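You operate a simulated robot arm through the tools that you are given. There is no shell and no other tool. Be economical: measure what you need, move in short steps, check, and stop when the job is done.

You are at the controls of a simulated robot arm. One attempt, no reset.

Task
The domed nut went on dry: redo it with thread lock.
Fine: nut off into the small blue tray, dab the thread with the blue brush, brush back in its pot, nut home again, rollers left alone.

It is judged by the outcome, as a careful person would: the job done as asked, and still so three seconds after it is handed in. It fails if anything else is knocked over, pushed out of place, dropped, spilled or broken.

Robot
A 6-joint arm with a two-finger parallel gripper, fixed in place. Base frame: the origin is at the foot of the arm, x ahead of it, y to its left, z up; the work surface is at about z = 0. Readings come in m, degrees, newtons and seconds.
With the tool pointing down near the work surface it reaches from about 0.12 to 0.5 m from the base axis. Its first joint turns from -72.0 to 72.0 degrees. Payload 0.65 kg.
The TCP is the grasp point between the finger pads, 0.025 m short of the fingertips. In the tool frame z runs along the fingers and y along their closing line. The gripper opens to 0.076 m. The fingers are 0.018 m wide and 0.01 m thick; the gripper's body (0.036 by 0.078 m) begins 0.045 m behind the TCP.
Orientation is that of the tool frame in the base frame, as a unit quaternion [w, x, y, z]. With the fingers straight down and closing along the base's y, the tool's x points along the base's -x, its y along +y and its z along -z.

Tools
- The arm moves only by the tool drive_tool. Its argument "steps" is a list of rows, each a list of 7 numbers: the closure, from 0 (fully open) to 1 (shut), then the shift along the tool's x, y, z in m, then the turn, a rotation vector about the tool's x, y, z in degrees. In form: [[jaw, dx, dy, dz, rx, ry, rz], ...]. A call has 1 to 10 rows; each row shifts and turns the commanded pose from where the row before left it, along the tool's axes as they then stand. A row lasts 0.2 s, in which the tool goes at most 0.05 m and 8.6 degrees; a call with a longer step from one row to the next is refused whole, and so is a gripper value outside its range. A pose out of reach is approached as far as the arm can. The call stops where the force on the tool passes 40 N (or 10 N more than at its start, if that is more) or the arm is blocked; 0.2 s more then pass. The fingers move at their own pace (about 0.108 m/s each) and stop on an object; they squeeze with about 29 N. The grip force told is the motor's: it shows also when the fingers shut on nothing. Time passes only in rows, and 0.2 s behind the last, so rows that do not move let the fingers close. The reply holds the time, the measured pose of the TCP, the force on the tool along the base axes, the opening and the grip force, in the units named above and with some noise, with the torque about the TCP (base axes, N m) and any sound that the robot's microphone picked up.
- Cameras (640 x 400 px; columns grow to the right, rows downward): "scene" is fixed at [0.0792, 0.2969, 0.408]; the picture's right is [-0.47, -0.88, 0.00], its down [-0.47, 0.25, -0.84] and it looks along [0.74, -0.40, -0.54] (base axes); focal length 214 px, centre (320, 200). "wrist" rides on the gripper at [0.058, 0.011, -0.081] in the tool frame; the picture's right is [-0.18, 0.98, 0.00], its down [-0.75, -0.14, -0.64] and it looks along [-0.63, -0.12, 0.77] (tool axes); focal length 243 px, centre (320, 200).
- grab_frame(camera): a new picture of that camera. No time passes.
- measure_at(camera, pixels): there is no depth. For up to 12 entries [column, row, z] of the newest picture of that camera ("zoom" is the newest enlarged one), the place [x, y] in the base frame at which the ray of that pixel passes the height z, good to about 0.002 m. No time passes.
- enlarge(camera, box): a new picture of the part [left, top, right, bottom] of that camera's present view, enlarged. No time passes.
- job_done(): hands the job in; it is judged then, once.

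Go step by step. Measure first, check grasps and placings, and put right what went wrong. The budget is 80 turns and 54 pictures, counting those below and the enlarged ones. Unless the task says otherwise, let go and move clear before handing in, and close with one line.

The tools are called after "Request:" as a command line: name --pt "numbers of a row" for each row, then --argument value for the rest, lists and objects as JSON in quotes. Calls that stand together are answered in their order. drive_tool: Moves the arm, as the interface text tells. Its arguments: {"type":"object","properties":{"steps":{"type":"array","items":{"type":"array","items":{"type":"number"}}}},"required":["steps"]} The other tools are called the same way: grab_frame (camera) takes a picture; measure_at (camera, pixels) gives the place at which the rays of pixels pass given heights; enlarge (camera, box) takes an enlarged picture of a part of a camera's view; job_done () hands the job in.

At the start:

```text
time: 0.0
tcp_pos: [0.2663, 0.0925, 0.3157]
orientation: [0.0, 0.0, 1.0, 0.001]
wrist_force: [0.6, 0.5, 0.4]
wrist_torque: [0.01, -0.02, -0.02]
gripper_width: 0.0761
grip_force: 0.1
```

scene: 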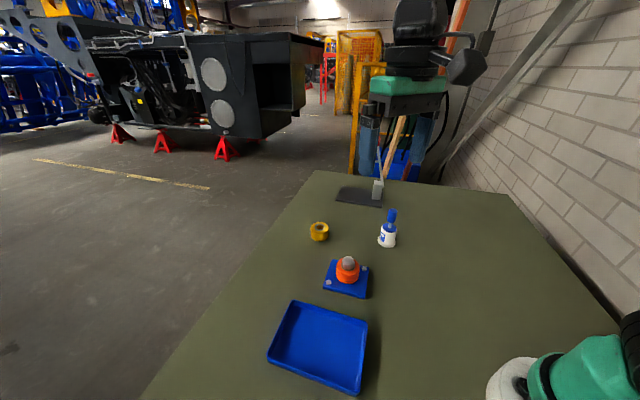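
wrist: 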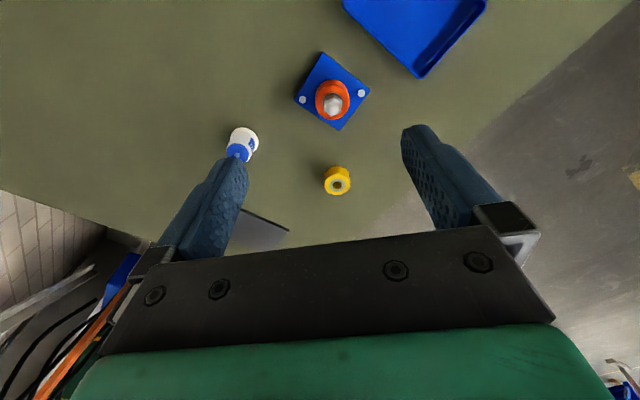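

The scene shows a blue base plate with an orange piece and domed nut near (347,265), a blue brush in a white pot (388,235), a yellow roller (319,231) and a tray (320,345). I'll enlarge both views for detail.

Request:
enlarge --camera "scene" --box '[260, 170, 440, 310]'

Request:
enlarge --camera "wrist" --box '[220, 0, 500, 200]'

```text
2.86 times, centred on (350, 240) of scene
```

zoom: 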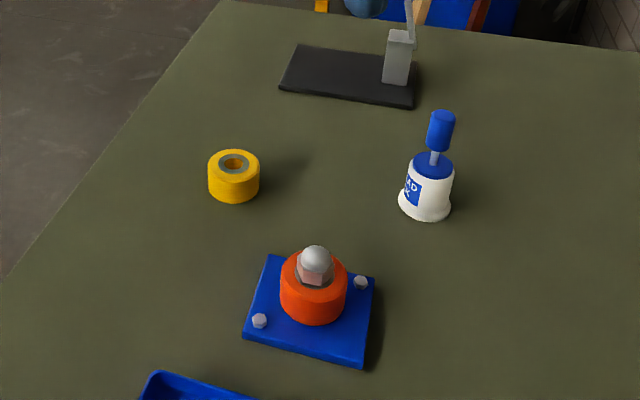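

```text
2.00 times, centred on (360, 100) of wrist
```

zoom: 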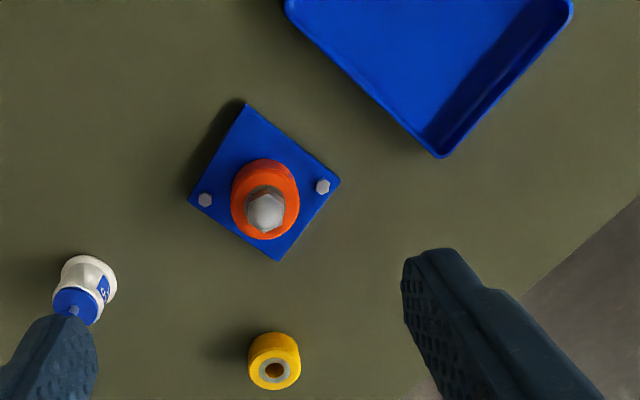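

Nut dome: scene (348.6,259), wrist (333,104). I'll triangulate the nut, pot, brush and tray by comparing rays at different heights.

Request:
measure_at --camera "scene" --pixels '[[348.6, 259, 0.03], [348.6, 259, 0.05], [348.6, 259, 0.07], [392, 211, 0.06], [392, 211, 0.09], [391, 227, 0.04], [388, 245, 0.0], [336, 262, 0.01], [368, 298, 0.01], [327, 285, 0.01], [319, 238, 0.0], [319, 228, 0.03]]'

Request:
measure_at --camera "wrist" --pixels '[[333, 104, 0.03], [333, 104, 0.05], [333, 104, 0.07], [237, 155, 0.04], [237, 155, 0.06], [243, 130, 0.0], [322, 53, 0.01], [339, 130, 0.01], [369, 94, 0.01], [294, 100, 0.01], [337, 184, 0.03], [439, 78, 0.0]]'

Request:
measure_at --camera "scene" --pixels '[[298, 302, 0.02], [367, 322, 0.02], [360, 394, 0.02], [268, 355, 0.02], [316, 350, 0.0], [380, 200, 0.0], [378, 181, 0.04]]'

```text
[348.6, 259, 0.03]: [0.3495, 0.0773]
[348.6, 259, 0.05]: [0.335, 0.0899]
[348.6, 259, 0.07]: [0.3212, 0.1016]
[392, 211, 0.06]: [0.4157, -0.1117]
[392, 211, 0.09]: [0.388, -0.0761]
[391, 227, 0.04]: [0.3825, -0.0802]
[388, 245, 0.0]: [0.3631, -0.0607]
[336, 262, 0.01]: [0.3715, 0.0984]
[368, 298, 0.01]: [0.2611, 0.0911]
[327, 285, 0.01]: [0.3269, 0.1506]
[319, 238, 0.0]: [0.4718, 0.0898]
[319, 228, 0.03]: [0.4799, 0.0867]
```

```text
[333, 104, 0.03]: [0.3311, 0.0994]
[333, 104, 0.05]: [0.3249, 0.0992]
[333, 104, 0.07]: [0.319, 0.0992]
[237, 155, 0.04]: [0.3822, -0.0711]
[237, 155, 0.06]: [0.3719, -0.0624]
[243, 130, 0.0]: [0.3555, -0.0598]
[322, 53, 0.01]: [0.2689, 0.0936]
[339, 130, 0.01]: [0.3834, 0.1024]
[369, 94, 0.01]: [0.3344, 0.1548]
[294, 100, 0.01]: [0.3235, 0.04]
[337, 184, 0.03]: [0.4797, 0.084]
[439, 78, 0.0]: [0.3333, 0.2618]
```

```text
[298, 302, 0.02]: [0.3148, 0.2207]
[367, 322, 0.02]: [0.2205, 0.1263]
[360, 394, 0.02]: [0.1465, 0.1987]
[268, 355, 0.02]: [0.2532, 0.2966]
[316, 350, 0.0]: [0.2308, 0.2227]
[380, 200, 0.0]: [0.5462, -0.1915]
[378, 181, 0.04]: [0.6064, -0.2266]
```

The rays agree on the nut at about (0.321, 0.0995) with the dome near z≈0.066. I'll move above it for a close look.

Request:
drive_tool --pt "0 -0.011 0.0014 0.035 0 0 0" --pt "0 -0.011 0.0014 0.035 0 0 0" --pt "0 -0.011 0.0014 0.035 0 0 0" --pt "0 -0.011 0.0014 0.035 0 0 0" --pt "0 -0.011 0.0014 0.035 0 0 0" --pt "0 0 0 0 0 0 0"

Request:
grab_frame --camera "wrist"

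Request:
enlarge --camera "wrist" --box '[240, 150, 400, 250]'

```text
time: 1.4
tcp_pos: [0.3178, 0.0977, 0.1411]
orientation: [0.001, 0.0, 1.0, 0.0]
wrist_force: [-0.9, 0.2, 0.4]
wrist_torque: [-0.01, 0.02, -0.02]
gripper_width: 0.0758
grip_force: 0.2
```

```text
49 pictures are left
```

wrist: 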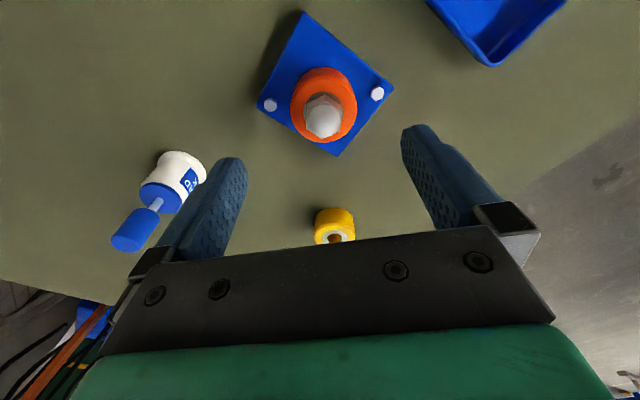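

```text
4.00 times, centred on (320, 200) of wrist
```

zoom: 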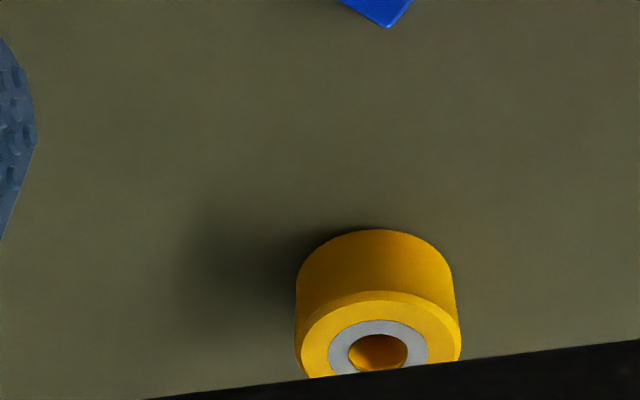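

Request:
enlarge --camera "wrist" --box '[260, 55, 388, 135]'

Request:
enlarge --camera "scene" --box '[310, 240, 390, 290]'

Request:
measure_at --camera "wrist" --pixels '[[323, 115, 0.03], [323, 115, 0.05], [323, 115, 0.07], [322, 68, 0.03], [322, 68, 0.04], [291, 108, 0.04], [357, 108, 0.04], [291, 108, 0.03], [357, 108, 0.03]]'

```text
5.00 times, centred on (324, 95) of wrist
```

zoom: 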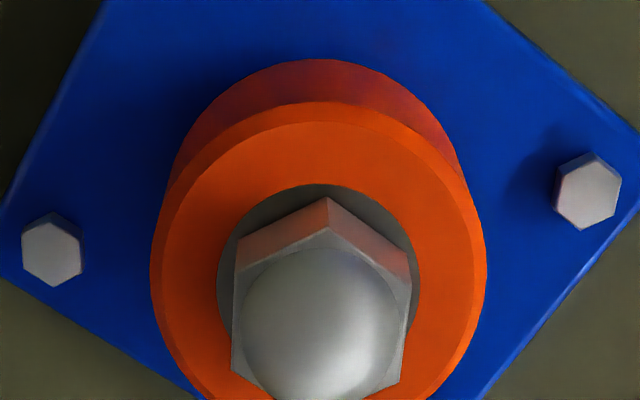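

```text
8.00 times, centred on (350, 265) of scene
```

zoom: 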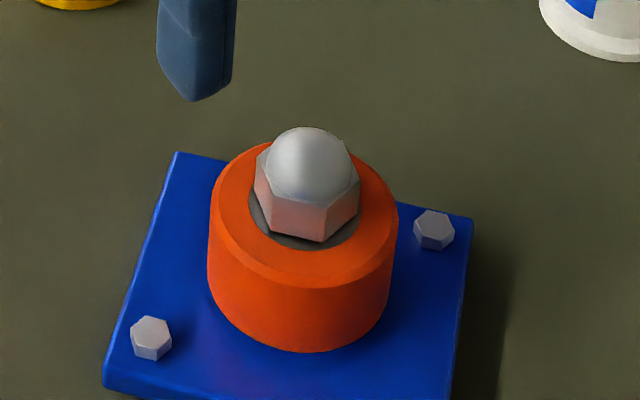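

```text
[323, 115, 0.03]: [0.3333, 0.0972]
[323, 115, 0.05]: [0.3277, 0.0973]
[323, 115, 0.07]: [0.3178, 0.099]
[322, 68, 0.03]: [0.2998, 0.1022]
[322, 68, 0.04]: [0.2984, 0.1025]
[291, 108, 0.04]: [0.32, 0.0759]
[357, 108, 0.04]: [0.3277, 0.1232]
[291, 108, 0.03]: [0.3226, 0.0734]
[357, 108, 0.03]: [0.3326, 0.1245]
```

The hex has one corner facing -x, with flats roughly facing ±y (slightly rotated). I'll measure hex corners from both views to get height and yaw.

Request:
measure_at --camera "wrist" --pixels '[[325.6, 94.6, 0.04], [325.6, 94.6, 0.05], [326, 101.4, 0.05], [326, 101.4, 0.06], [307.6, 108, 0.055], [306.4, 129, 0.055], [342, 110, 0.055], [340, 131.4, 0.055], [292, 120, 0.04], [317, 157, 0.01], [303, 10, 0.01]]'

Request:
measure_at --camera "scene" --pixels '[[350.25, 270.25, 0.04], [350.25, 270.25, 0.05], [350.75, 265.9, 0.05], [350.75, 265.9, 0.06], [348.5, 256, 0.06], [348.5, 256, 0.07], [348.5, 284, 0.01], [348.5, 271.5, 0.04]]'

```text
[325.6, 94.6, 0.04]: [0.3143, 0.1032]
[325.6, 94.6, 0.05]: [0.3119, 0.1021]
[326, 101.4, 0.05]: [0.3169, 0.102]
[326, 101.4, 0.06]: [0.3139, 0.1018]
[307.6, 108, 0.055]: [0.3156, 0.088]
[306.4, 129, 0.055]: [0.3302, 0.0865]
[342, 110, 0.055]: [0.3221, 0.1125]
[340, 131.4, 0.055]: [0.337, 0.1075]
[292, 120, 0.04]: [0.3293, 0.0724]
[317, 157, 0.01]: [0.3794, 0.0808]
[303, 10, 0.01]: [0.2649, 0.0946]
```

```text
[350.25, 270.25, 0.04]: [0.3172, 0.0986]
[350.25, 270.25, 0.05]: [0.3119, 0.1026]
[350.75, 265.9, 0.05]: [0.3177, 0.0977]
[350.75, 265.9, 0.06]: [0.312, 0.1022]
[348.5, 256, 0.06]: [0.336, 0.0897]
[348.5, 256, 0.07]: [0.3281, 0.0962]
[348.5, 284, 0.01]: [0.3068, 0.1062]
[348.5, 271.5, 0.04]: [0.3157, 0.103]
```

Corner triangulates to (0.312, 0.102), with the hex from z≈0.049 to 0.058, its centre at about (0.326, 0.0986), and grip yaw about +12.5° in rz (mod 60). I'll pre-rotate the wrist clockwise, while still high, to gain unscrewing stroke and see how far it goes.

Request:
drive_tool --pt "0 0 0 0 0 0 8" --pt "0 0 0 0 0 0 8" --pt "0 0 0 0 0 0 8" --pt "0 0 0 0 0 0 8" --pt "0 0 0 0 0 0 8" --pt "0 0 0 0 0 0 8" --pt "0 0 0 0 0 0 8" --pt "0 0 0 0 0 0 8" --pt "0 0 0 0 0 0 8.5" --pt "0 0 0 0 0 0 0"

Request:
drive_tool --pt "0 0 0 0 0 0 8.5" --pt "0 0 0 0 0 0 8.5" --pt "0 0 0 0 0 0 8.5" --pt "0 0 0 0 0 0 8.5" --pt "0 0 0 0 0 0 8.5" --pt "0 0 0 0 0 0 8.5" --pt "0 0 0 0 0 0 8.5" --pt "0 0 0 0 0 0 0.5" --pt "0 0 0 0 0 0 0"

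```text
time: 3.6
tcp_pos: [0.3207, 0.0992, 0.1408]
orientation: [0.001, 0.592, 0.806, 0.0]
wrist_force: [0.2, 0.3, -0.4]
wrist_torque: [-0.01, -0.01, -0.01]
gripper_width: 0.076
grip_force: 0.0
```

```text
time: 5.6
tcp_pos: [0.3203, 0.0982, 0.1414]
orientation: [0.0, 0.915, 0.403, 0.0]
wrist_force: [-0.3, -0.3, -0.3]
wrist_torque: [-0.02, 0.01, 0.03]
gripper_width: 0.0757
grip_force: 0.0
```

The wrist reached +132.4°. I'll centre over the nut and lower partway to check alignment.

Request:
drive_tool --pt "0 0.0025 0.0041 0 0 0 0" --pt "0 0 0 0.018 0 0 0" --pt "0 0 0 0.018 0 0 0" --pt "0 0 0 0 0 0 0"

Request:
grab_frame --camera "wrist"

Request:
enlarge --camera "scene" --box '[310, 230, 390, 280]'

```text
time: 6.6
tcp_pos: [0.3254, 0.0985, 0.1046]
orientation: [0.0, 0.915, 0.404, 0.001]
wrist_force: [-0.5, -0.2, 0.6]
wrist_torque: [0.01, 0.02, 0.03]
gripper_width: 0.0761
grip_force: 0.1
```

```text
45 pictures are left
```

wrist: 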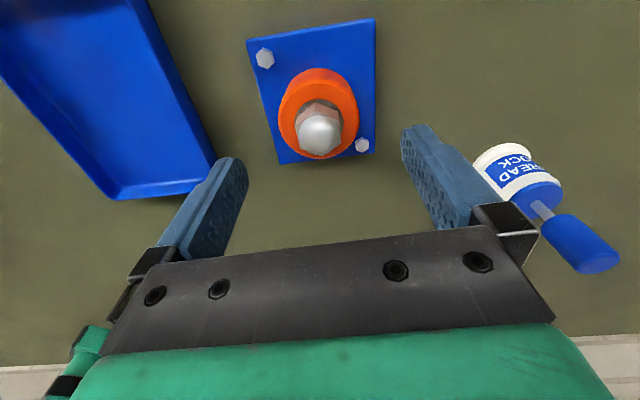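

```text
8.00 times, centred on (350, 255) of scene
```

zoom: 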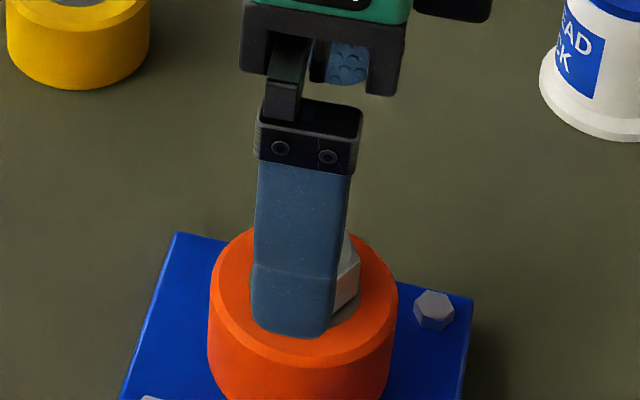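

Nut sits between the fingers at wrist (320,130). I'll enlarge to check yaw and centre.

Request:
enlarge --camera "wrist" --box '[256, 70, 384, 150]'

Request:
measure_at --camera "zoom" --pixels '[[320, 200, 0.05]]'

```text
5.00 times, centred on (320, 110) of wrist
```

zoom: 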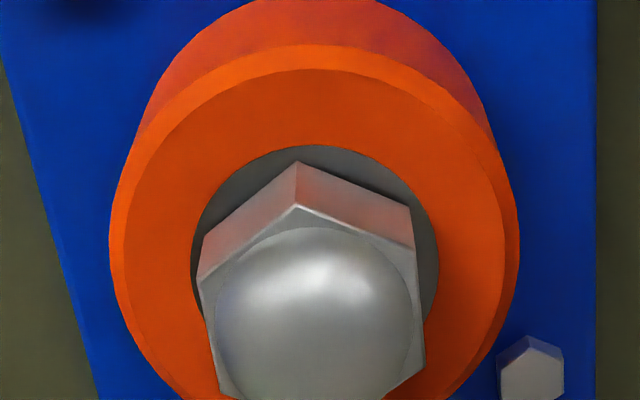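

```text
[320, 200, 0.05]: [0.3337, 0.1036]
```

Request:
measure_at --camera "zoom" --pixels '[[198, 280, 0.058], [415, 250, 0.058], [220, 388, 0.058], [427, 360, 0.058], [296, 206, 0.058], [192, 250, 0.047], [438, 240, 0.047], [112, 240, 0.044], [518, 230, 0.044], [296, 162, 0.049]]'

```text
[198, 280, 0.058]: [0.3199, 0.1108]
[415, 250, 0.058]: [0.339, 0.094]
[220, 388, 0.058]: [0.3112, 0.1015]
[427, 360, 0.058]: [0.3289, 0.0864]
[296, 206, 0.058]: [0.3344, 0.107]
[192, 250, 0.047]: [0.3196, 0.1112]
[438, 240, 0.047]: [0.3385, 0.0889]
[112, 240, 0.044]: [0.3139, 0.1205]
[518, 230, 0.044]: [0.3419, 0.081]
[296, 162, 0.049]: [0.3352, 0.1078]
```

Centre measures (0.325, 0.0983), matching the TCP, with the yaw off by about 2.5°. I'll lower so the tips stop just above the washer, then close.

Request:
drive_tool --pt "0 0 0 0.015 0 0 2.5" --pt "0 0 0 0.0135 0 0 0" --pt "0 0 0 0 0 0 0" --pt "0.5 0 0 0 0 0 0" --pt "1 0 0 0 0 0 0" --pt "1 0 0 0 0 0 0" --pt "1 0 0 0 0 0 0"

Request:
enlarge --camera "scene" --box '[310, 230, 390, 280]'

```text
time: 8.2
tcp_pos: [0.324, 0.0989, 0.077]
orientation: [-0.001, 0.924, 0.383, 0.001]
wrist_force: [-18.6, 15.3, -0.3]
wrist_torque: [0.21, 0.28, 0.0]
gripper_width: 0.0229
grip_force: 28.7
```

```text
8.00 times, centred on (350, 255) of scene
```

zoom: 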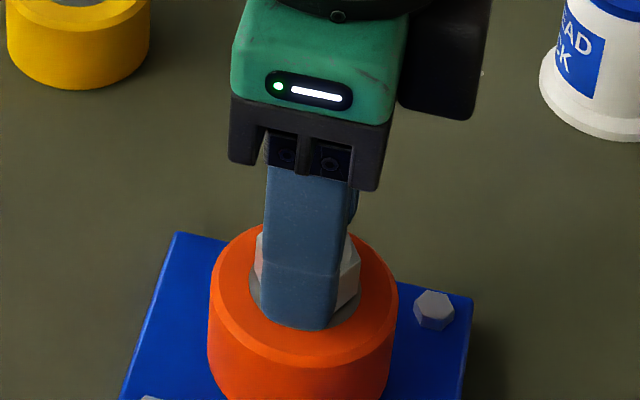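

Gripped at 22.9 mm, but there's a 24 N sideways force along tool -y, meaning I'm slightly off-centre. I'll shift −y to relax it.

Request:
drive_tool --pt "1 0 -0.001 0 0 0 0" --pt "1 0 0 0 0 0 0"

```text
time: 8.8
tcp_pos: [0.3257, 0.0989, 0.0772]
orientation: [-0.001, 0.924, 0.382, 0.001]
wrist_force: [-13.7, 10.8, -2.3]
wrist_torque: [0.27, 0.37, 0.02]
gripper_width: 0.0234
grip_force: 28.8
```

Request:
drive_tool --pt "1 0 -0.0025 0 0 0 0" --pt "1 0 0 0 0 0 0"

```text
time: 9.4
tcp_pos: [0.3232, 0.0989, 0.0762]
orientation: [0.002, 0.925, 0.381, 0.002]
wrist_force: [22.7, -16.5, 0.5]
wrist_torque: [-0.28, -0.23, 0.03]
gripper_width: 0.0232
grip_force: 29.1
```

Request:
drive_tool --pt "1 0 0.0013 0 0 0 0" --pt "1 0 0 0 0 0 0"

```text
time: 10.0
tcp_pos: [0.3252, 0.0977, 0.0768]
orientation: [0.002, 0.924, 0.382, 0.002]
wrist_force: [24.1, -21.5, 7.3]
wrist_torque: [-0.2, -0.47, -0.05]
gripper_width: 0.0228
grip_force: 29.0
```

The force has hysteresis, so I'll open, let it settle, and close again at this centre.

Request:
drive_tool --pt "0.55 0 0.0008 0 0 0 0" --pt "0.55 0 0 0 0 0 0" --pt "0.55 0 0 0 0 0 0"

Request:
drive_tool --pt "1 0 0 0 0 0 0" --pt "1 0 0 0 0 0 0" --pt "1 0 0 0 0 0 0"

```text
time: 10.8
tcp_pos: [0.3242, 0.0986, 0.077]
orientation: [0.0, 0.923, 0.384, 0.001]
wrist_force: [0.3, 0.4, 0.2]
wrist_torque: [0.01, 0.0, -0.04]
gripper_width: 0.0344
grip_force: 0.1
```

```text
time: 11.6
tcp_pos: [0.3257, 0.0991, 0.0756]
orientation: [0.002, 0.924, 0.382, 0.001]
wrist_force: [14.0, -11.6, 0.2]
wrist_torque: [-0.19, -0.2, 0.01]
gripper_width: 0.0232
grip_force: 29.0
```

Centred well enough; I'll nudge +y 0.5 mm and begin turning counter-clockwise to feel the thread.

Request:
drive_tool --pt "1 0 0.0005 0 0 0 -4" --pt "1 0 0 0 0 0 -6" --pt "1 0 0 0 0 0 -6" --pt "1 0 0 0 0 0 -6" --pt "1 0 0 0 0 0 0"

Request:
enlarge --camera "scene" --box '[310, 230, 390, 280]'

```text
time: 12.8
tcp_pos: [0.3245, 0.0983, 0.0755]
orientation: [0.0, 0.834, 0.552, 0.002]
wrist_force: [27.1, -7.6, 0.0]
wrist_torque: [-0.1, -0.37, -0.02]
gripper_width: 0.023
grip_force: 28.8
```

```text
8.00 times, centred on (350, 255) of scene
```

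zoom: 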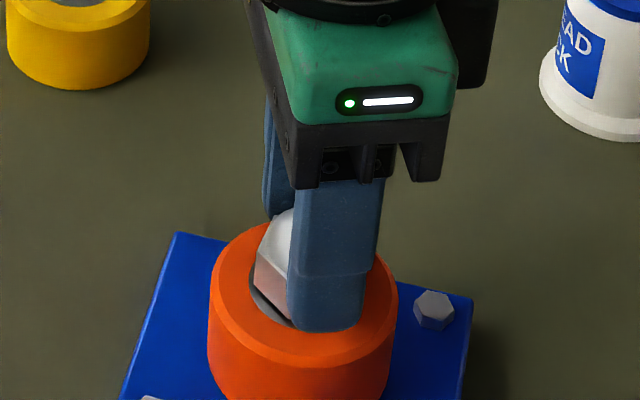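

The nut turned with the gripper at low torque. I'll correct about 1 mm toward +x and continue turning, lifting slightly.

Request:
drive_tool --pt "1 0.0005 0.0011 0 0 0 0" --pt "1 0 0 0 0 0 -8" --pt "1 0 0 0 0 0 -8" --pt "1 0 0 0 0 0 -8" --pt "1 0 0 -0.0003 0 0 -8" --pt "1 0 0 0 0 0 0"

```text
time: 14.2
tcp_pos: [0.3256, 0.0993, 0.0774]
orientation: [0.0, 0.648, 0.762, 0.0]
wrist_force: [-7.9, -3.9, -1.6]
wrist_torque: [-0.12, 0.22, 0.02]
gripper_width: 0.0227
grip_force: 29.3
```

Forces are now small and θ≈81°. Continue turning.

Request:
drive_tool --pt "1 0 0 0 0 0 -8" --pt "1 0 0 0 0 0 -8" --pt "1 0 0 -0.0003 0 0 -8" --pt "1 0 0 0 0 0 -8" --pt "1 0 0 0 0 0 -8" --pt "1 0 0 -0.0003 0 0 -8" --pt "1 0 0 0 0 0 -8" --pt "1 0 0 0 0 0 -8" --pt "1 0 0 -0.0003 0 0 -8" --pt "1 0 0 0 0 0 0"

Request:
drive_tool --pt "1 0 0 0 0 0 -8" --pt "1 0 0 0 0 0 -8" --pt "1 0 0 -0.0003 0 0 -8" --pt "1 0 0 0 0 0 -8" --pt "1 0 0 0 0 0 -8" --pt "1 0 0 -0.0003 0 0 -8" --pt "1 0 0 0 0 0 -8" --pt "1 0 0 0 0 0 -8" --pt "1 0 0 -0.0003 0 0 -8" --pt "1 0 0 0 0 0 0"

Request:
enlarge --camera "scene" --box '[310, 230, 390, 280]'

```text
time: 16.4
tcp_pos: [0.3255, 0.0989, 0.0783]
orientation: [0.0, 0.078, 0.997, 0.0]
wrist_force: [-18.6, -5.9, -5.9]
wrist_torque: [-0.14, 0.4, -0.03]
gripper_width: 0.0231
grip_force: 28.5
```

```text
time: 18.6
tcp_pos: [0.3261, 0.0989, 0.0784]
orientation: [0.002, -0.524, 0.851, 0.001]
wrist_force: [-28.1, 15.6, -0.6]
wrist_torque: [0.31, 0.39, -0.02]
gripper_width: 0.023
grip_force: 29.1
```

```text
8.00 times, centred on (350, 255) of scene
```

zoom: 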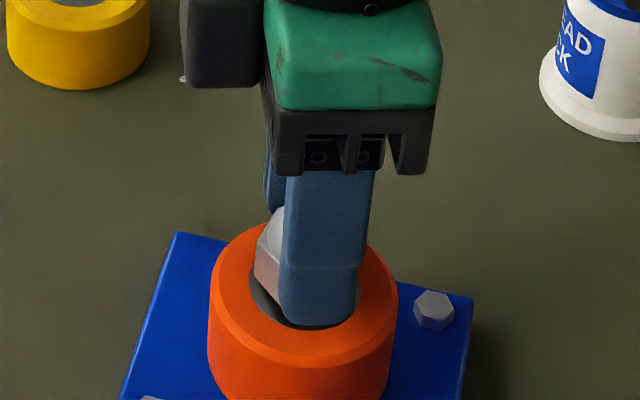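

θ≈-63°, nut rising (a visible gap over the washer). I'll re-centre by 1 mm along tool y and keep going.

Request:
drive_tool --pt "1 0 0.001 0 0 0 0" --pt "1 0 0 0 0 0 -8" --pt "1 0 0 -0.0003 0 0 -8" --pt "1 0 0 0 0 0 -8" --pt "1 0 0 0 0 0 -8" --pt "1 0 0 -0.0003 0 0 -8" --pt "1 0 0 0 0 0 -8" --pt "1 0 0 0 0 0 -8" --pt "1 0 0 -0.0003 0 0 -8" --pt "1 0 0 0 0 0 0"

Request:
drive_tool --pt "1 0 0 0 0 0 -8" --pt "1 0 0 0 0 0 -8" --pt "1 0 0 -0.0003 0 0 -8" --pt "1 0 0 0 0 0 0"

Request:
enlarge --camera "scene" --box '[310, 230, 390, 280]'

```text
time: 20.8
tcp_pos: [0.3256, 0.0987, 0.08]
orientation: [-0.002, 0.896, -0.445, 0.001]
wrist_force: [9.1, 20.0, -2.0]
wrist_torque: [0.42, 0.01, 0.0]
gripper_width: 0.0231
grip_force: 28.8
```

```text
time: 21.8
tcp_pos: [0.3256, 0.0993, 0.0795]
orientation: [-0.001, 0.968, -0.249, 0.001]
wrist_force: [6.1, 15.2, -4.1]
wrist_torque: [0.31, -0.07, 0.02]
gripper_width: 0.023
grip_force: 29.2
```

```text
8.00 times, centred on (350, 255) of scene
```

zoom: 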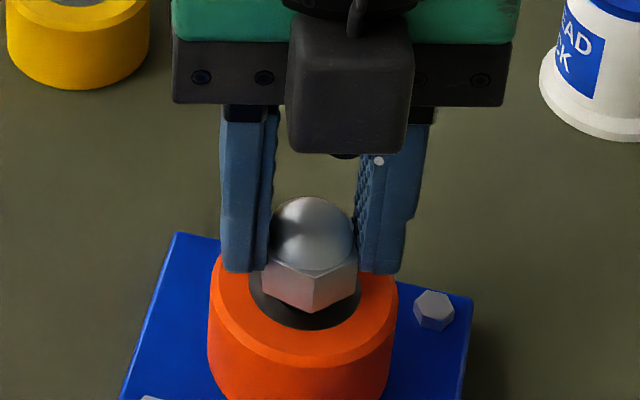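

θ≈-151°, with the nut clearly raised. The wrist still tracks, so I'll keep turning to see if the joint allows more.

Request:
drive_tool --pt "1 0 0 0 0 0 -8" --pt "1 0 0 -0.0002 0 0 -8" --pt "1 0 0 0 0 0 -8" --pt "1 0 0 0 0 0 -8" --pt "1 0 0 -0.0002 0 0 -8" --pt "1 0 0 0 0 0 0"

```text
time: 23.2
tcp_pos: [0.324, 0.1014, 0.0807]
orientation: [0.008, 0.996, 0.09, 0.001]
wrist_force: [1.1, -7.0, -0.3]
wrist_torque: [-0.25, -0.06, -0.03]
gripper_width: 0.0231
grip_force: 29.0
out of reach, approached as far as the arm can: row 5
stopped in row 6: the force on the tool passed its limit at 42 N (the readings are from after the stop); the commanded pose is now the measured one
```

The joint limit is at θ≈-190°, so 325° has been turned. I'll open and unwind by 300° for a re-grip.

Request:
drive_tool --pt "0.2 0 0 0 0 0 0" --pt "0.2 0 0 0 0 0 0" --pt "0.2 0 0 0 0 0 8.5" --pt "0.2 0 0 0 0 0 8.5" --pt "0.2 0 0 0 0 0 8.5" --pt "0.2 0 0 0 0 0 8.5" --pt "0.2 0 0 0 0 0 8.5" --pt "0.2 0 0 0 0 0 8.5" --pt "0.2 0 0 0 0 0 8.5" --pt "0.2 0 0 0 0 0 8.5"

Request:
drive_tool --pt "0.2 0 0 0 0 0 8.5" --pt "0.2 0 0 0 0 0 8.5" --pt "0.2 0 0 0 0 0 8.5" --pt "0.2 0 0 0 0 0 8.5" --pt "0.2 0 0 0 0 0 8.5" --pt "0.2 0 0 0 0 0 8.5" --pt "0.2 0 0 0 0 0 8.5" --pt "0.2 0 0 0 0 0 8.5" --pt "0.2 0 0 0 0 0 8.5" --pt "0.2 0 0 0 0 0 8.5"

Request:
drive_tool --pt "0.2 0 0 0 0 0 8.5" --pt "0.2 0 0 0 0 0 8.5" --pt "0.2 0 0 0 0 0 8.5" --pt "0.2 0 0 0 0 0 8.5" --pt "0.2 0 0 0 0 0 8.5" --pt "0.2 0 0 0 0 0 8.5" --pt "0.2 0 0 0 0 0 8.5" --pt "0.2 0 0 0 0 0 8.5" --pt "0.2 0 0 0 0 0 8.5" --pt "0.2 0 0 0 0 0 8.5"

Request:
drive_tool --pt "0.2 0 0 0 0 0 8.5" --pt "0.2 0 0 0 0 0 8.5" --pt "0.2 0 0 0 0 0 8.5" --pt "0.2 0 0 0 0 0 8.5" --pt "0.2 0 0 0 0 0 8.5" --pt "0.2 0 0 0 0 0 8.5" --pt "0.2 0 0 0 0 0 8.5" --pt "0.2 0 0 0 0 0 0" --pt "0.2 0 0 0 0 0 0"

Request:
grab_frame --camera "wrist"

Request:
enlarge --camera "scene" --box '[310, 230, 390, 280]'

```text
time: 25.4
tcp_pos: [0.3241, 0.1015, 0.0799]
orientation: [0.006, 0.876, -0.482, 0.005]
wrist_force: [0.5, -0.2, -1.0]
wrist_torque: [0.0, 0.03, 0.01]
gripper_width: 0.0609
grip_force: 0.1
```

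```text
time: 27.6
tcp_pos: [0.3226, 0.1027, 0.0807]
orientation: [0.0, -0.32, 0.947, -0.007]
wrist_force: [0.2, 0.1, 0.0]
wrist_torque: [-0.02, 0.03, 0.01]
gripper_width: 0.0609
grip_force: 0.0
```

```text
time: 29.8
tcp_pos: [0.3238, 0.1031, 0.0814]
orientation: [0.005, 0.403, 0.915, -0.005]
wrist_force: [-0.7, 0.0, -0.7]
wrist_torque: [-0.02, -0.03, 0.0]
gripper_width: 0.0606
grip_force: 0.1
```

```text
time: 31.8
tcp_pos: [0.3241, 0.1026, 0.079]
orientation: [0.007, 0.804, 0.594, -0.002]
wrist_force: [-0.1, 0.0, -1.3]
wrist_torque: [-0.02, 0.01, 0.01]
gripper_width: 0.0609
grip_force: 0.1
```

```text
38 pictures are left
```

wrist: 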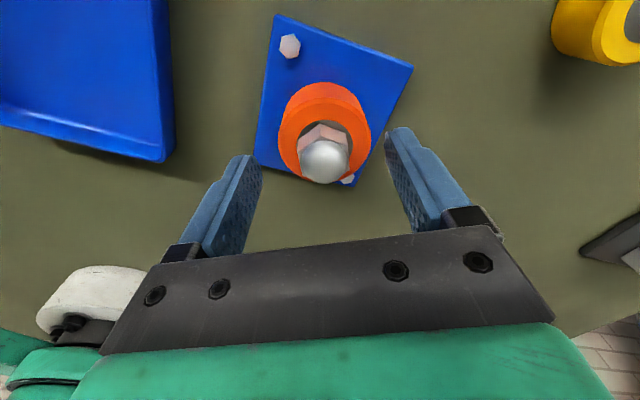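

```text
8.00 times, centred on (350, 255) of scene
```

zoom: 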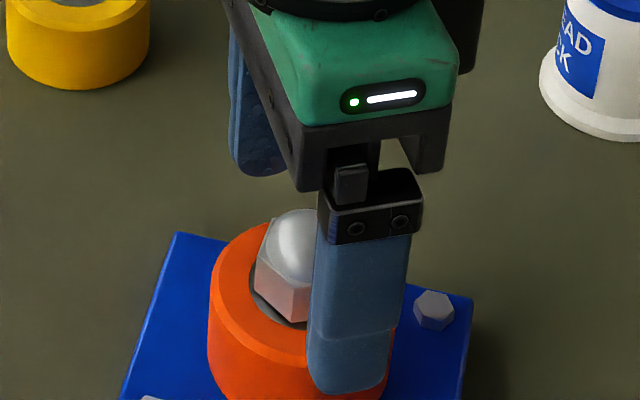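

Nut stays put, and the tool is at θ≈107°, about 4 mm off in y and slightly tilted. I'll correct centre, tilt and yaw, then re-grip.

Request:
drive_tool --pt "0.2 -0.0034 0.0024 0 0.5 0.66 2.7" --pt "0.2 0 0 0.001 0 0 0" --pt "0.2 0 0 0 0 0 0"

Request:
drive_tool --pt "1 0 0 0 0 0 0" --pt "1 0 0 0 0 0 0" --pt "1 0 0 0 0 0 0" --pt "1 0 0 0 0 0 0"

```text
time: 32.6
tcp_pos: [0.3253, 0.1004, 0.0795]
orientation: [0.0, 0.818, 0.576, 0.0]
wrist_force: [-0.7, -0.3, -0.3]
wrist_torque: [0.0, -0.03, 0.0]
gripper_width: 0.0608
grip_force: 0.1
```

```text
time: 33.6
tcp_pos: [0.3242, 0.0988, 0.0795]
orientation: [0.0, 0.818, 0.576, 0.0]
wrist_force: [-0.6, 0.2, 0.0]
wrist_torque: [0.0, 0.0, 0.0]
gripper_width: 0.023
grip_force: 29.2
```

Grip is clean with zero side force. I'll unscrew another ~295° with a slow lift.

Request:
drive_tool --pt "1 0 0 0 0 0 -8.2" --pt "1 0 0 0 0 0 -8.2" --pt "1 0 0 0 0 0 -8.2" --pt "1 0 0 -0.0002 0 0 -8.2" --pt "1 0 0 0 0 0 -8.2" --pt "1 0 0 0 0 0 -8.2" --pt "1 0 0 0 0 0 -8.2" --pt "1 0 0 0 0 0 -8.2" --pt "1 0 0 -0.0002 0 0 -8.2" --pt "1 0 0 0 0 0 -8.2"

Request:
drive_tool --pt "1 0 0 0 0 0 -8.2" --pt "1 0 0 0 0 0 -8.2" --pt "1 0 0 0 0 0 -8.2" --pt "1 0 0 -0.0002 0 0 -8.2" --pt "1 0 0 0 0 0 -8.2" --pt "1 0 0 0 0 0 -8.2" --pt "1 0 0 0 0 0 -8.2" --pt "1 0 0 0 0 0 -8.2" --pt "1 0 0 -0.0002 0 0 -8.2" --pt "1 0 0 0 0 0 -8.2"

Request:
drive_tool --pt "1 0 0 0 0 0 -8.2" --pt "1 0 0 0 0 0 -8.2" --pt "1 0 0 0 0 0 -8.2" --pt "1 0 0 -0.0002 0 0 -8.2" --pt "1 0 0 0 0 0 -8.2" --pt "1 0 0 0 0 0 -8.2" --pt "1 0 0 0 0 0 -8.2" --pt "1 0 0 0 0 0 -8.2" --pt "1 0 0 -0.0002 0 0 -8.2" --pt "1 0 0 0 0 0 -8.2"

Request:
drive_tool --pt "1 0 0 0 0 0 -8.2" --pt "1 0 0 0 0 0 -8.2" --pt "1 0 0 0 0 0 -8.2" --pt "1 0 0 -0.0002 0 0 -8.2" --pt "1 0 0 0 0 0 -8.2" --pt "1 0 0 0 0 0 0"

Request:
enlarge --camera "scene" --box '[310, 230, 390, 280]'

```text
time: 35.8
tcp_pos: [0.3251, 0.0986, 0.0796]
orientation: [0.0, 0.238, 0.971, 0.0]
wrist_force: [0.8, -0.4, 0.4]
wrist_torque: [-0.01, 0.01, 0.01]
gripper_width: 0.0228
grip_force: 28.6
```

```text
time: 38.0
tcp_pos: [0.3265, 0.0984, 0.0803]
orientation: [0.0, -0.457, 0.889, 0.0]
wrist_force: [0.4, 1.1, 0.5]
wrist_torque: [0.05, 0.0, -0.01]
gripper_width: 0.023
grip_force: 28.7
```

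```text
time: 40.2
tcp_pos: [0.3253, 0.0983, 0.0808]
orientation: [0.001, 0.928, -0.371, 0.0]
wrist_force: [-0.6, 0.1, -0.4]
wrist_torque: [0.02, 0.05, 0.05]
gripper_width: 0.0232
grip_force: 28.8
```

```text
time: 41.6
tcp_pos: [0.3247, 0.0981, 0.0807]
orientation: [0.0, 1.0, -0.024, 0.0]
wrist_force: [0.5, 0.1, -0.7]
wrist_torque: [-0.02, -0.02, -0.01]
gripper_width: 0.0232
grip_force: 29.1
```

```text
8.00 times, centred on (350, 255) of scene
```

zoom: 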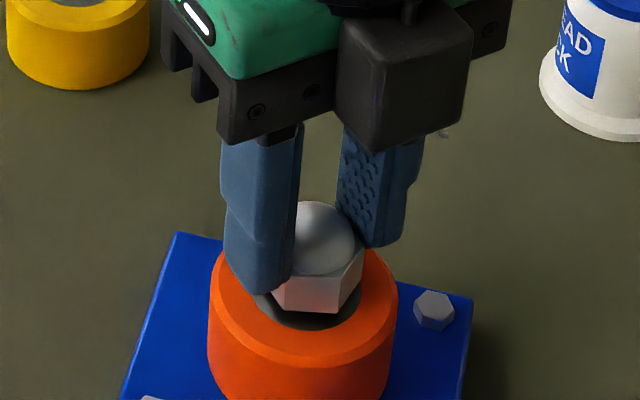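

Side forces have dropped to nothing, so the nut may already be off the thread. I'll test with a gentle 2 mm lift and read the vertical force.

Request:
drive_tool --pt "1 0 0 -0.001 0 0 0" --pt "1 0 0 -0.001 0 0 0" --pt "1 0 0 0 0 0 0"

Request:
enlarge --camera "scene" --box '[310, 230, 390, 280]'

```text
time: 42.4
tcp_pos: [0.3249, 0.0981, 0.0833]
orientation: [0.0, 1.0, -0.024, 0.0]
wrist_force: [1.0, 0.1, -0.9]
wrist_torque: [-0.02, 0.04, -0.02]
gripper_width: 0.0232
grip_force: 29.4
```

```text
8.00 times, centred on (350, 255) of scene
```

zoom: 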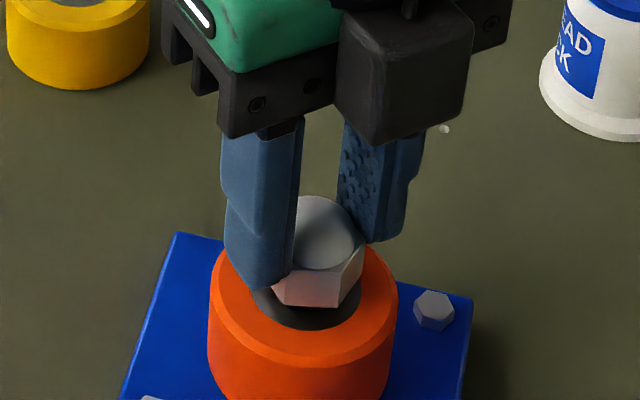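

The nut came up freely (about 0.9 N of weight): it's off. I'll lift high and unwind the wrist to θ≈0 before heading to the tray.

Request:
drive_tool --pt "1 0 0 -0.02 0 0 0" --pt "1 0 0 -0.025 0 0 0" --pt "1 0 0 -0.03 0 0 0" --pt "1 0 0 0 0 0 8.3" --pt "1 0 0 0 0 0 8.3" --pt "1 0 0 0 0 0 8.3" --pt "1 0 0 0 0 0 8.3" --pt "1 0 0 0 0 0 8.3" --pt "1 0 0 0 0 0 8.3" --pt "1 0 0 0 0 0 8.3"

Request:
drive_tool --pt "1 0 0 0 0 0 8.3" --pt "1 0 0 0 0 0 8.3" --pt "1 0 0 0 0 0 8.3" --pt "1 0 0 0 0 0 8.3" --pt "1 0 0 0 0 0 8.3" --pt "1 0 0 0 0 0 8.3" --pt "1 0 0 0 0 0 8.3" --pt "1 0 0 0 0 0 8.3" --pt "1 0 0 0 0 0 8.3" --pt "1 0 0 0 0 0 8.3"

Request:
drive_tool --pt "1 0 0 0 0 0 8.3" --pt "1 0 0 0 0 0 8.3" --pt "1 0 0 0 0 0 8.3" --pt "1 0 0 0 0 0 8.3" --pt "1 0 0 0 0 0 8.3" --pt "1 0 0 0 0 0 0"

Request:
grab_frame --camera "scene"

Request:
enlarge --camera "wrist" --box '[200, 60, 440, 210]'

```text
time: 44.6
tcp_pos: [0.3246, 0.0982, 0.1582]
orientation: [0.001, 0.862, -0.507, 0.0]
wrist_force: [-0.3, -0.1, 0.3]
wrist_torque: [0.0, 0.01, -0.02]
gripper_width: 0.023
grip_force: 29.0
```

```text
time: 46.8
tcp_pos: [0.3252, 0.0992, 0.1581]
orientation: [0.0, -0.309, 0.951, 0.0]
wrist_force: [-0.4, -0.1, 0.3]
wrist_torque: [-0.01, -0.01, -0.03]
gripper_width: 0.0228
grip_force: 29.5
```

```text
time: 48.2
tcp_pos: [0.3261, 0.0979, 0.1578]
orientation: [0.0, 0.047, 0.999, 0.0]
wrist_force: [-1.1, 0.1, 0.1]
wrist_torque: [-0.03, -0.02, 0.02]
gripper_width: 0.0232
grip_force: 28.7
```

```text
34 pictures are left
```

scene: 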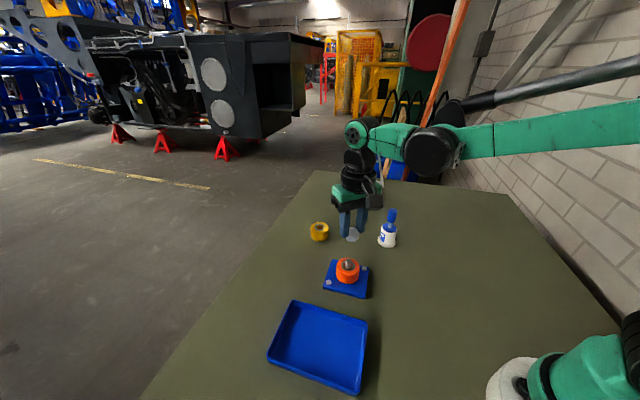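

```text
2.67 times, centred on (320, 135) of wrist
```

zoom: 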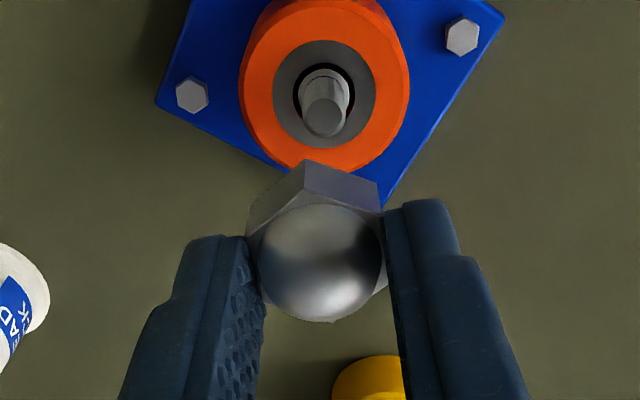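

The stud is exposed and the nut is held. Next I'll travel to above the tray centre at (0.233, 0.21).

Request:
drive_tool --pt "1 0.0256 0.0256 0 0 0 0" --pt "1 0.0257 0.0256 0 0 0 0" --pt "1 0.0257 0.0256 0 0 0 0" --pt "1 0.0256 0.0256 0 0 0 0" --pt "1 0 0 0.03 0 0 0" --pt "1 0 0 0.03 0 0 0" --pt "1 0 0 0 0 0 0"

Request:
grab_frame --camera "wrist"

Request:
grab_frame --camera "scene"

```text
time: 49.8
tcp_pos: [0.2339, 0.2115, 0.0972]
orientation: [0.001, 0.046, 0.999, 0.001]
wrist_force: [-0.5, 0.3, -0.3]
wrist_torque: [-0.02, 0.03, 0.04]
gripper_width: 0.0231
grip_force: 29.3
```

```text
32 pictures are left
```

wrist: 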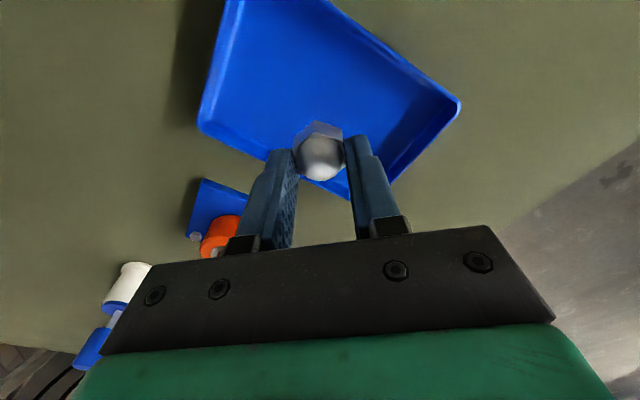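

```text
31 pictures are left
```

scene: 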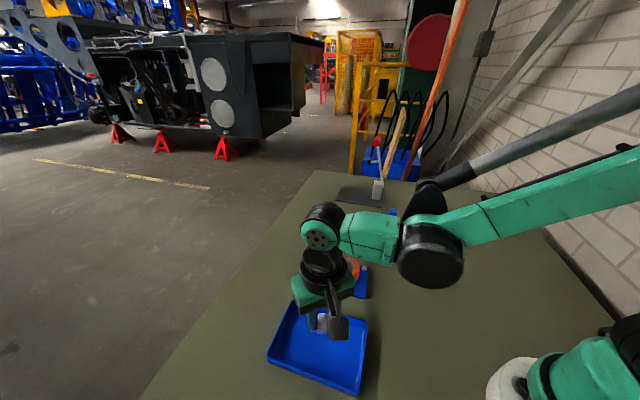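

The nut is over the tray's middle. I'll lower in steps watching for contact.

Request:
drive_tool --pt "1 0 0 0.03 0 0 0" --pt "1 0 0 0.028 0 0 0" --pt "1 0 0 0.004 0 0 0" --pt "1 0 0 0 0 0 0"

Request:
enlarge --camera "scene" --box '[270, 290, 370, 390]'

Request:
enlarge --camera "wrist" --box '[240, 90, 400, 190]'

```text
time: 50.8
tcp_pos: [0.233, 0.2096, 0.0371]
orientation: [0.001, 0.046, 0.999, 0.001]
wrist_force: [2.9, 0.3, 34.6]
wrist_torque: [-0.01, -0.08, -0.03]
gripper_width: 0.0232
grip_force: 28.7
```

```text
4.00 times, centred on (320, 340) of scene
```

zoom: 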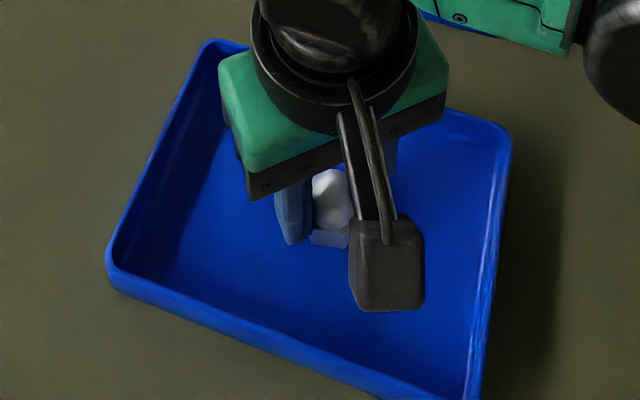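

```text
4.00 times, centred on (320, 140) of wrist
```

zoom: 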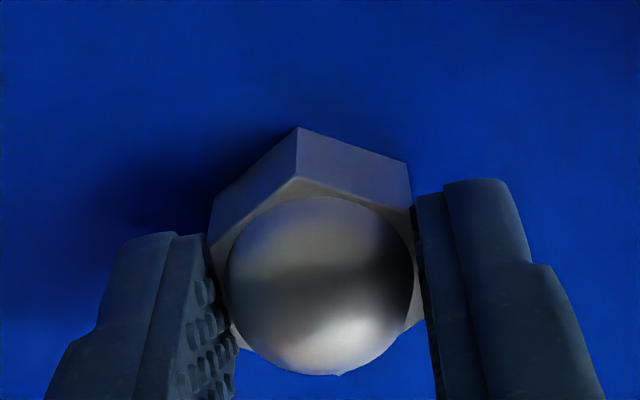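

Contact at 35 N with TCP z≈0.037, so the nut is on the tray floor. I'll relax a little, open, and lift away.

Request:
drive_tool --pt "1 0 0 -0.001 0 0 0" --pt "0.6 0 0 0 0 0 0" --pt "0.4 0 0 0 0 0 0" --pt "0.3 0 0 0 0 0 0" --pt "0.3 0 0 -0.03 0 0 0" --pt "0.3 0 0 -0.04 0 0 0" --pt "0.3 0 0 -0.04 0 0 0" --pt "0.3 0 0 0 0 0 0"

Request:
grab_frame --camera "wrist"

```text
time: 52.6
tcp_pos: [0.2318, 0.2091, 0.147]
orientation: [0.0, 0.046, 0.999, -0.001]
wrist_force: [-1.3, -0.2, -0.2]
wrist_torque: [0.0, -0.03, -0.03]
gripper_width: 0.0533
grip_force: 0.1
```

```text
28 pictures are left
```

wrist: 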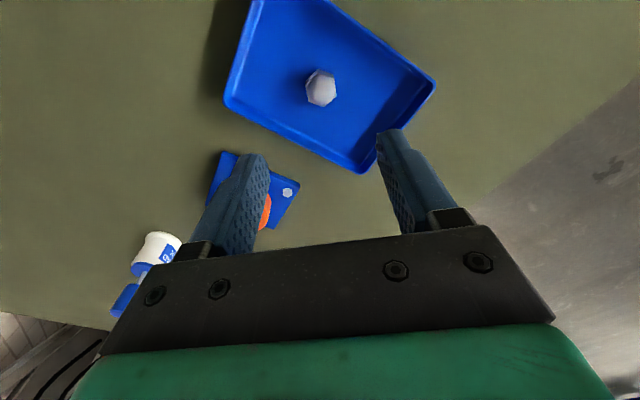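

Nut stands upright in the tray (wrist 320,88). Next I'll lift and travel to the brush pot for a look.

Request:
drive_tool --pt "0 0 0 -0.04 0 0 0" --pt "0 0 0 -0.033 0 0 0" --pt "0 -0.0203 -0.0368 0 0 0 0" --pt "0 -0.0203 -0.0368 0 0 0 0" --pt "0 -0.0203 -0.0368 0 0 0 0" --pt "0 -0.0203 -0.0368 0 0 0 0" --pt "0 -0.0203 -0.0368 0 0 0 0" --pt "0 -0.0203 -0.0368 0 0 0 0" --pt "0 -0.0203 -0.0368 0 0 0 -5.4" --pt "0 0 0 0 0 0 0"

Request:
grab_frame --camera "wrist"

Request:
enlarge --camera "scene" --box '[350, 195, 430, 255]'

```text
time: 54.8
tcp_pos: [0.3495, -0.0605, 0.2199]
orientation: [0.001, -0.001, 1.0, 0.001]
wrist_force: [-0.8, -0.1, -1.2]
wrist_torque: [-0.01, 0.01, 0.0]
gripper_width: 0.0759
grip_force: 0.1
```

```text
27 pictures are left
```

wrist: 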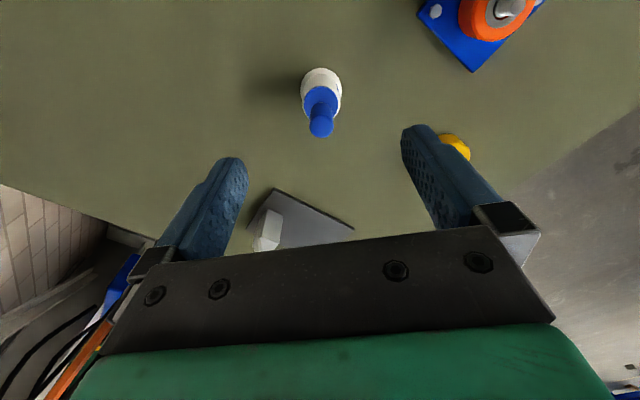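

```text
6.67 times, centred on (390, 225) of scene
```

zoom: 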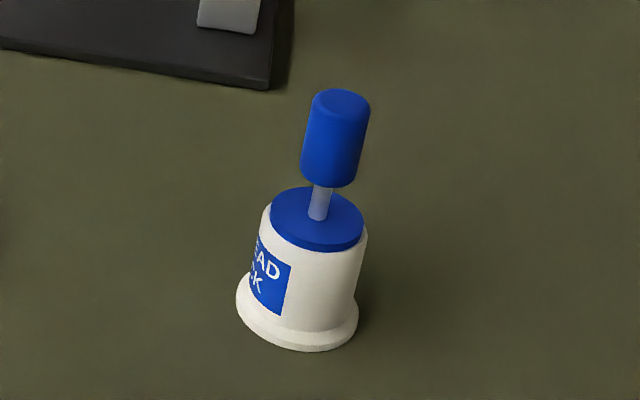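

Brush handle top: scene zoom (341,103), wrist (321,128). Triangulating handle and pot lid.

Request:
measure_at --camera "zoom" --pixels '[[341, 103, 0.07], [341, 103, 0.08], [341, 103, 0.09], [341, 103, 0.1], [330, 180, 0.05], [330, 180, 0.06], [318, 217, 0.03], [318, 217, 0.04], [318, 217, 0.05], [299, 310, 0.0], [305, 140, 0.08], [367, 145, 0.08]]'

Request:
measure_at --camera "wrist" --pixels '[[321, 130, 0.07], [321, 130, 0.08], [321, 130, 0.09], [321, 130, 0.1], [321, 101, 0.03], [321, 101, 0.04], [321, 101, 0.05], [322, 88, 0.0], [308, 125, 0.09], [333, 125, 0.09]]'

```text
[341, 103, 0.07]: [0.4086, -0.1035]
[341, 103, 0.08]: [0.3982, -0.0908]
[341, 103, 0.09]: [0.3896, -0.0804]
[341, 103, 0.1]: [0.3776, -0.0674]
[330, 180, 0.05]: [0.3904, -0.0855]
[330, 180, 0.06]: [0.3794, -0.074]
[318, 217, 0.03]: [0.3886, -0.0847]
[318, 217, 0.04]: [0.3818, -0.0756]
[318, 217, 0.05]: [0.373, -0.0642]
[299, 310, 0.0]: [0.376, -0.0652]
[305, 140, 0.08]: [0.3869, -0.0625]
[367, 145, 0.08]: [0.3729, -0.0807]
```

```text
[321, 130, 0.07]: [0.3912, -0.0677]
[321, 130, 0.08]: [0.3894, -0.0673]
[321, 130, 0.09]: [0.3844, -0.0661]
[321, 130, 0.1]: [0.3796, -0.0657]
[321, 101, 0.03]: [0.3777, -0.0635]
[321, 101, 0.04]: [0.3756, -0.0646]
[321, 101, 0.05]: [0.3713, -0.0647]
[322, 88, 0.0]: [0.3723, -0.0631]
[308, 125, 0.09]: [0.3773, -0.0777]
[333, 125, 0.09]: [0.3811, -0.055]
```

Handle spans z≈0.065–0.10 at about (0.377, −0.066), with the lid at z≈0.05. I'll move over it and partly down, then check.

Request:
drive_tool --pt "0 -0.0275 -0.0055 0 0 0 0" --pt "0 0 0 0.04 0 0 0" --pt "0 0 0 0.04 0 0 0" --pt "0 0 0 0.02 0 0 0" --pt "0 0 0 0 0 0 0"

Request:
grab_frame --camera "wrist"

Request:
enlarge --camera "scene" --box '[350, 195, 430, 255]'

```text
time: 56.0
tcp_pos: [0.3781, -0.0656, 0.119]
orientation: [0.0, -0.001, 1.0, 0.0]
wrist_force: [-0.5, 0.5, 0.4]
wrist_torque: [0.01, 0.02, 0.0]
gripper_width: 0.076
grip_force: 0.0
```

```text
25 pictures are left
```

wrist: 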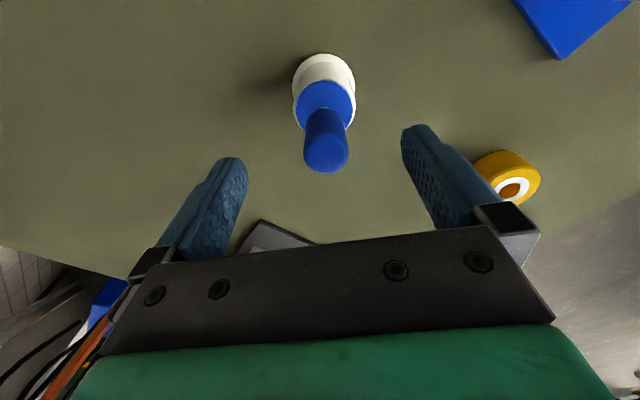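

```text
6.67 times, centred on (390, 225) of scene
```

zoom: 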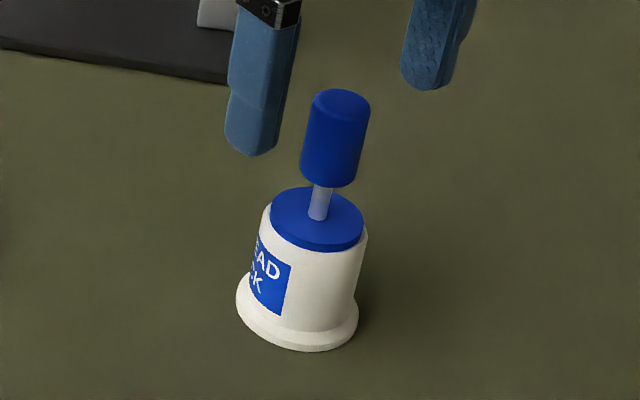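

Request:
measure_at --camera "wrist" --pixels '[[326, 152, 0.1], [326, 152, 0.09], [304, 150, 0.1], [348, 150, 0.1], [325, 108, 0.05], [324, 80, 0.0], [326, 172, 0.1], [326, 112, 0.06]]'

```text
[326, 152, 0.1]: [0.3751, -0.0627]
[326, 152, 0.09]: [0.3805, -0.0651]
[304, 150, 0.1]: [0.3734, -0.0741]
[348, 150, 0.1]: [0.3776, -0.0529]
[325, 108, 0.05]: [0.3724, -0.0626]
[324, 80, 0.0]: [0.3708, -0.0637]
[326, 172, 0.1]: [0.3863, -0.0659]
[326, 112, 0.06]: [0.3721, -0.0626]
```

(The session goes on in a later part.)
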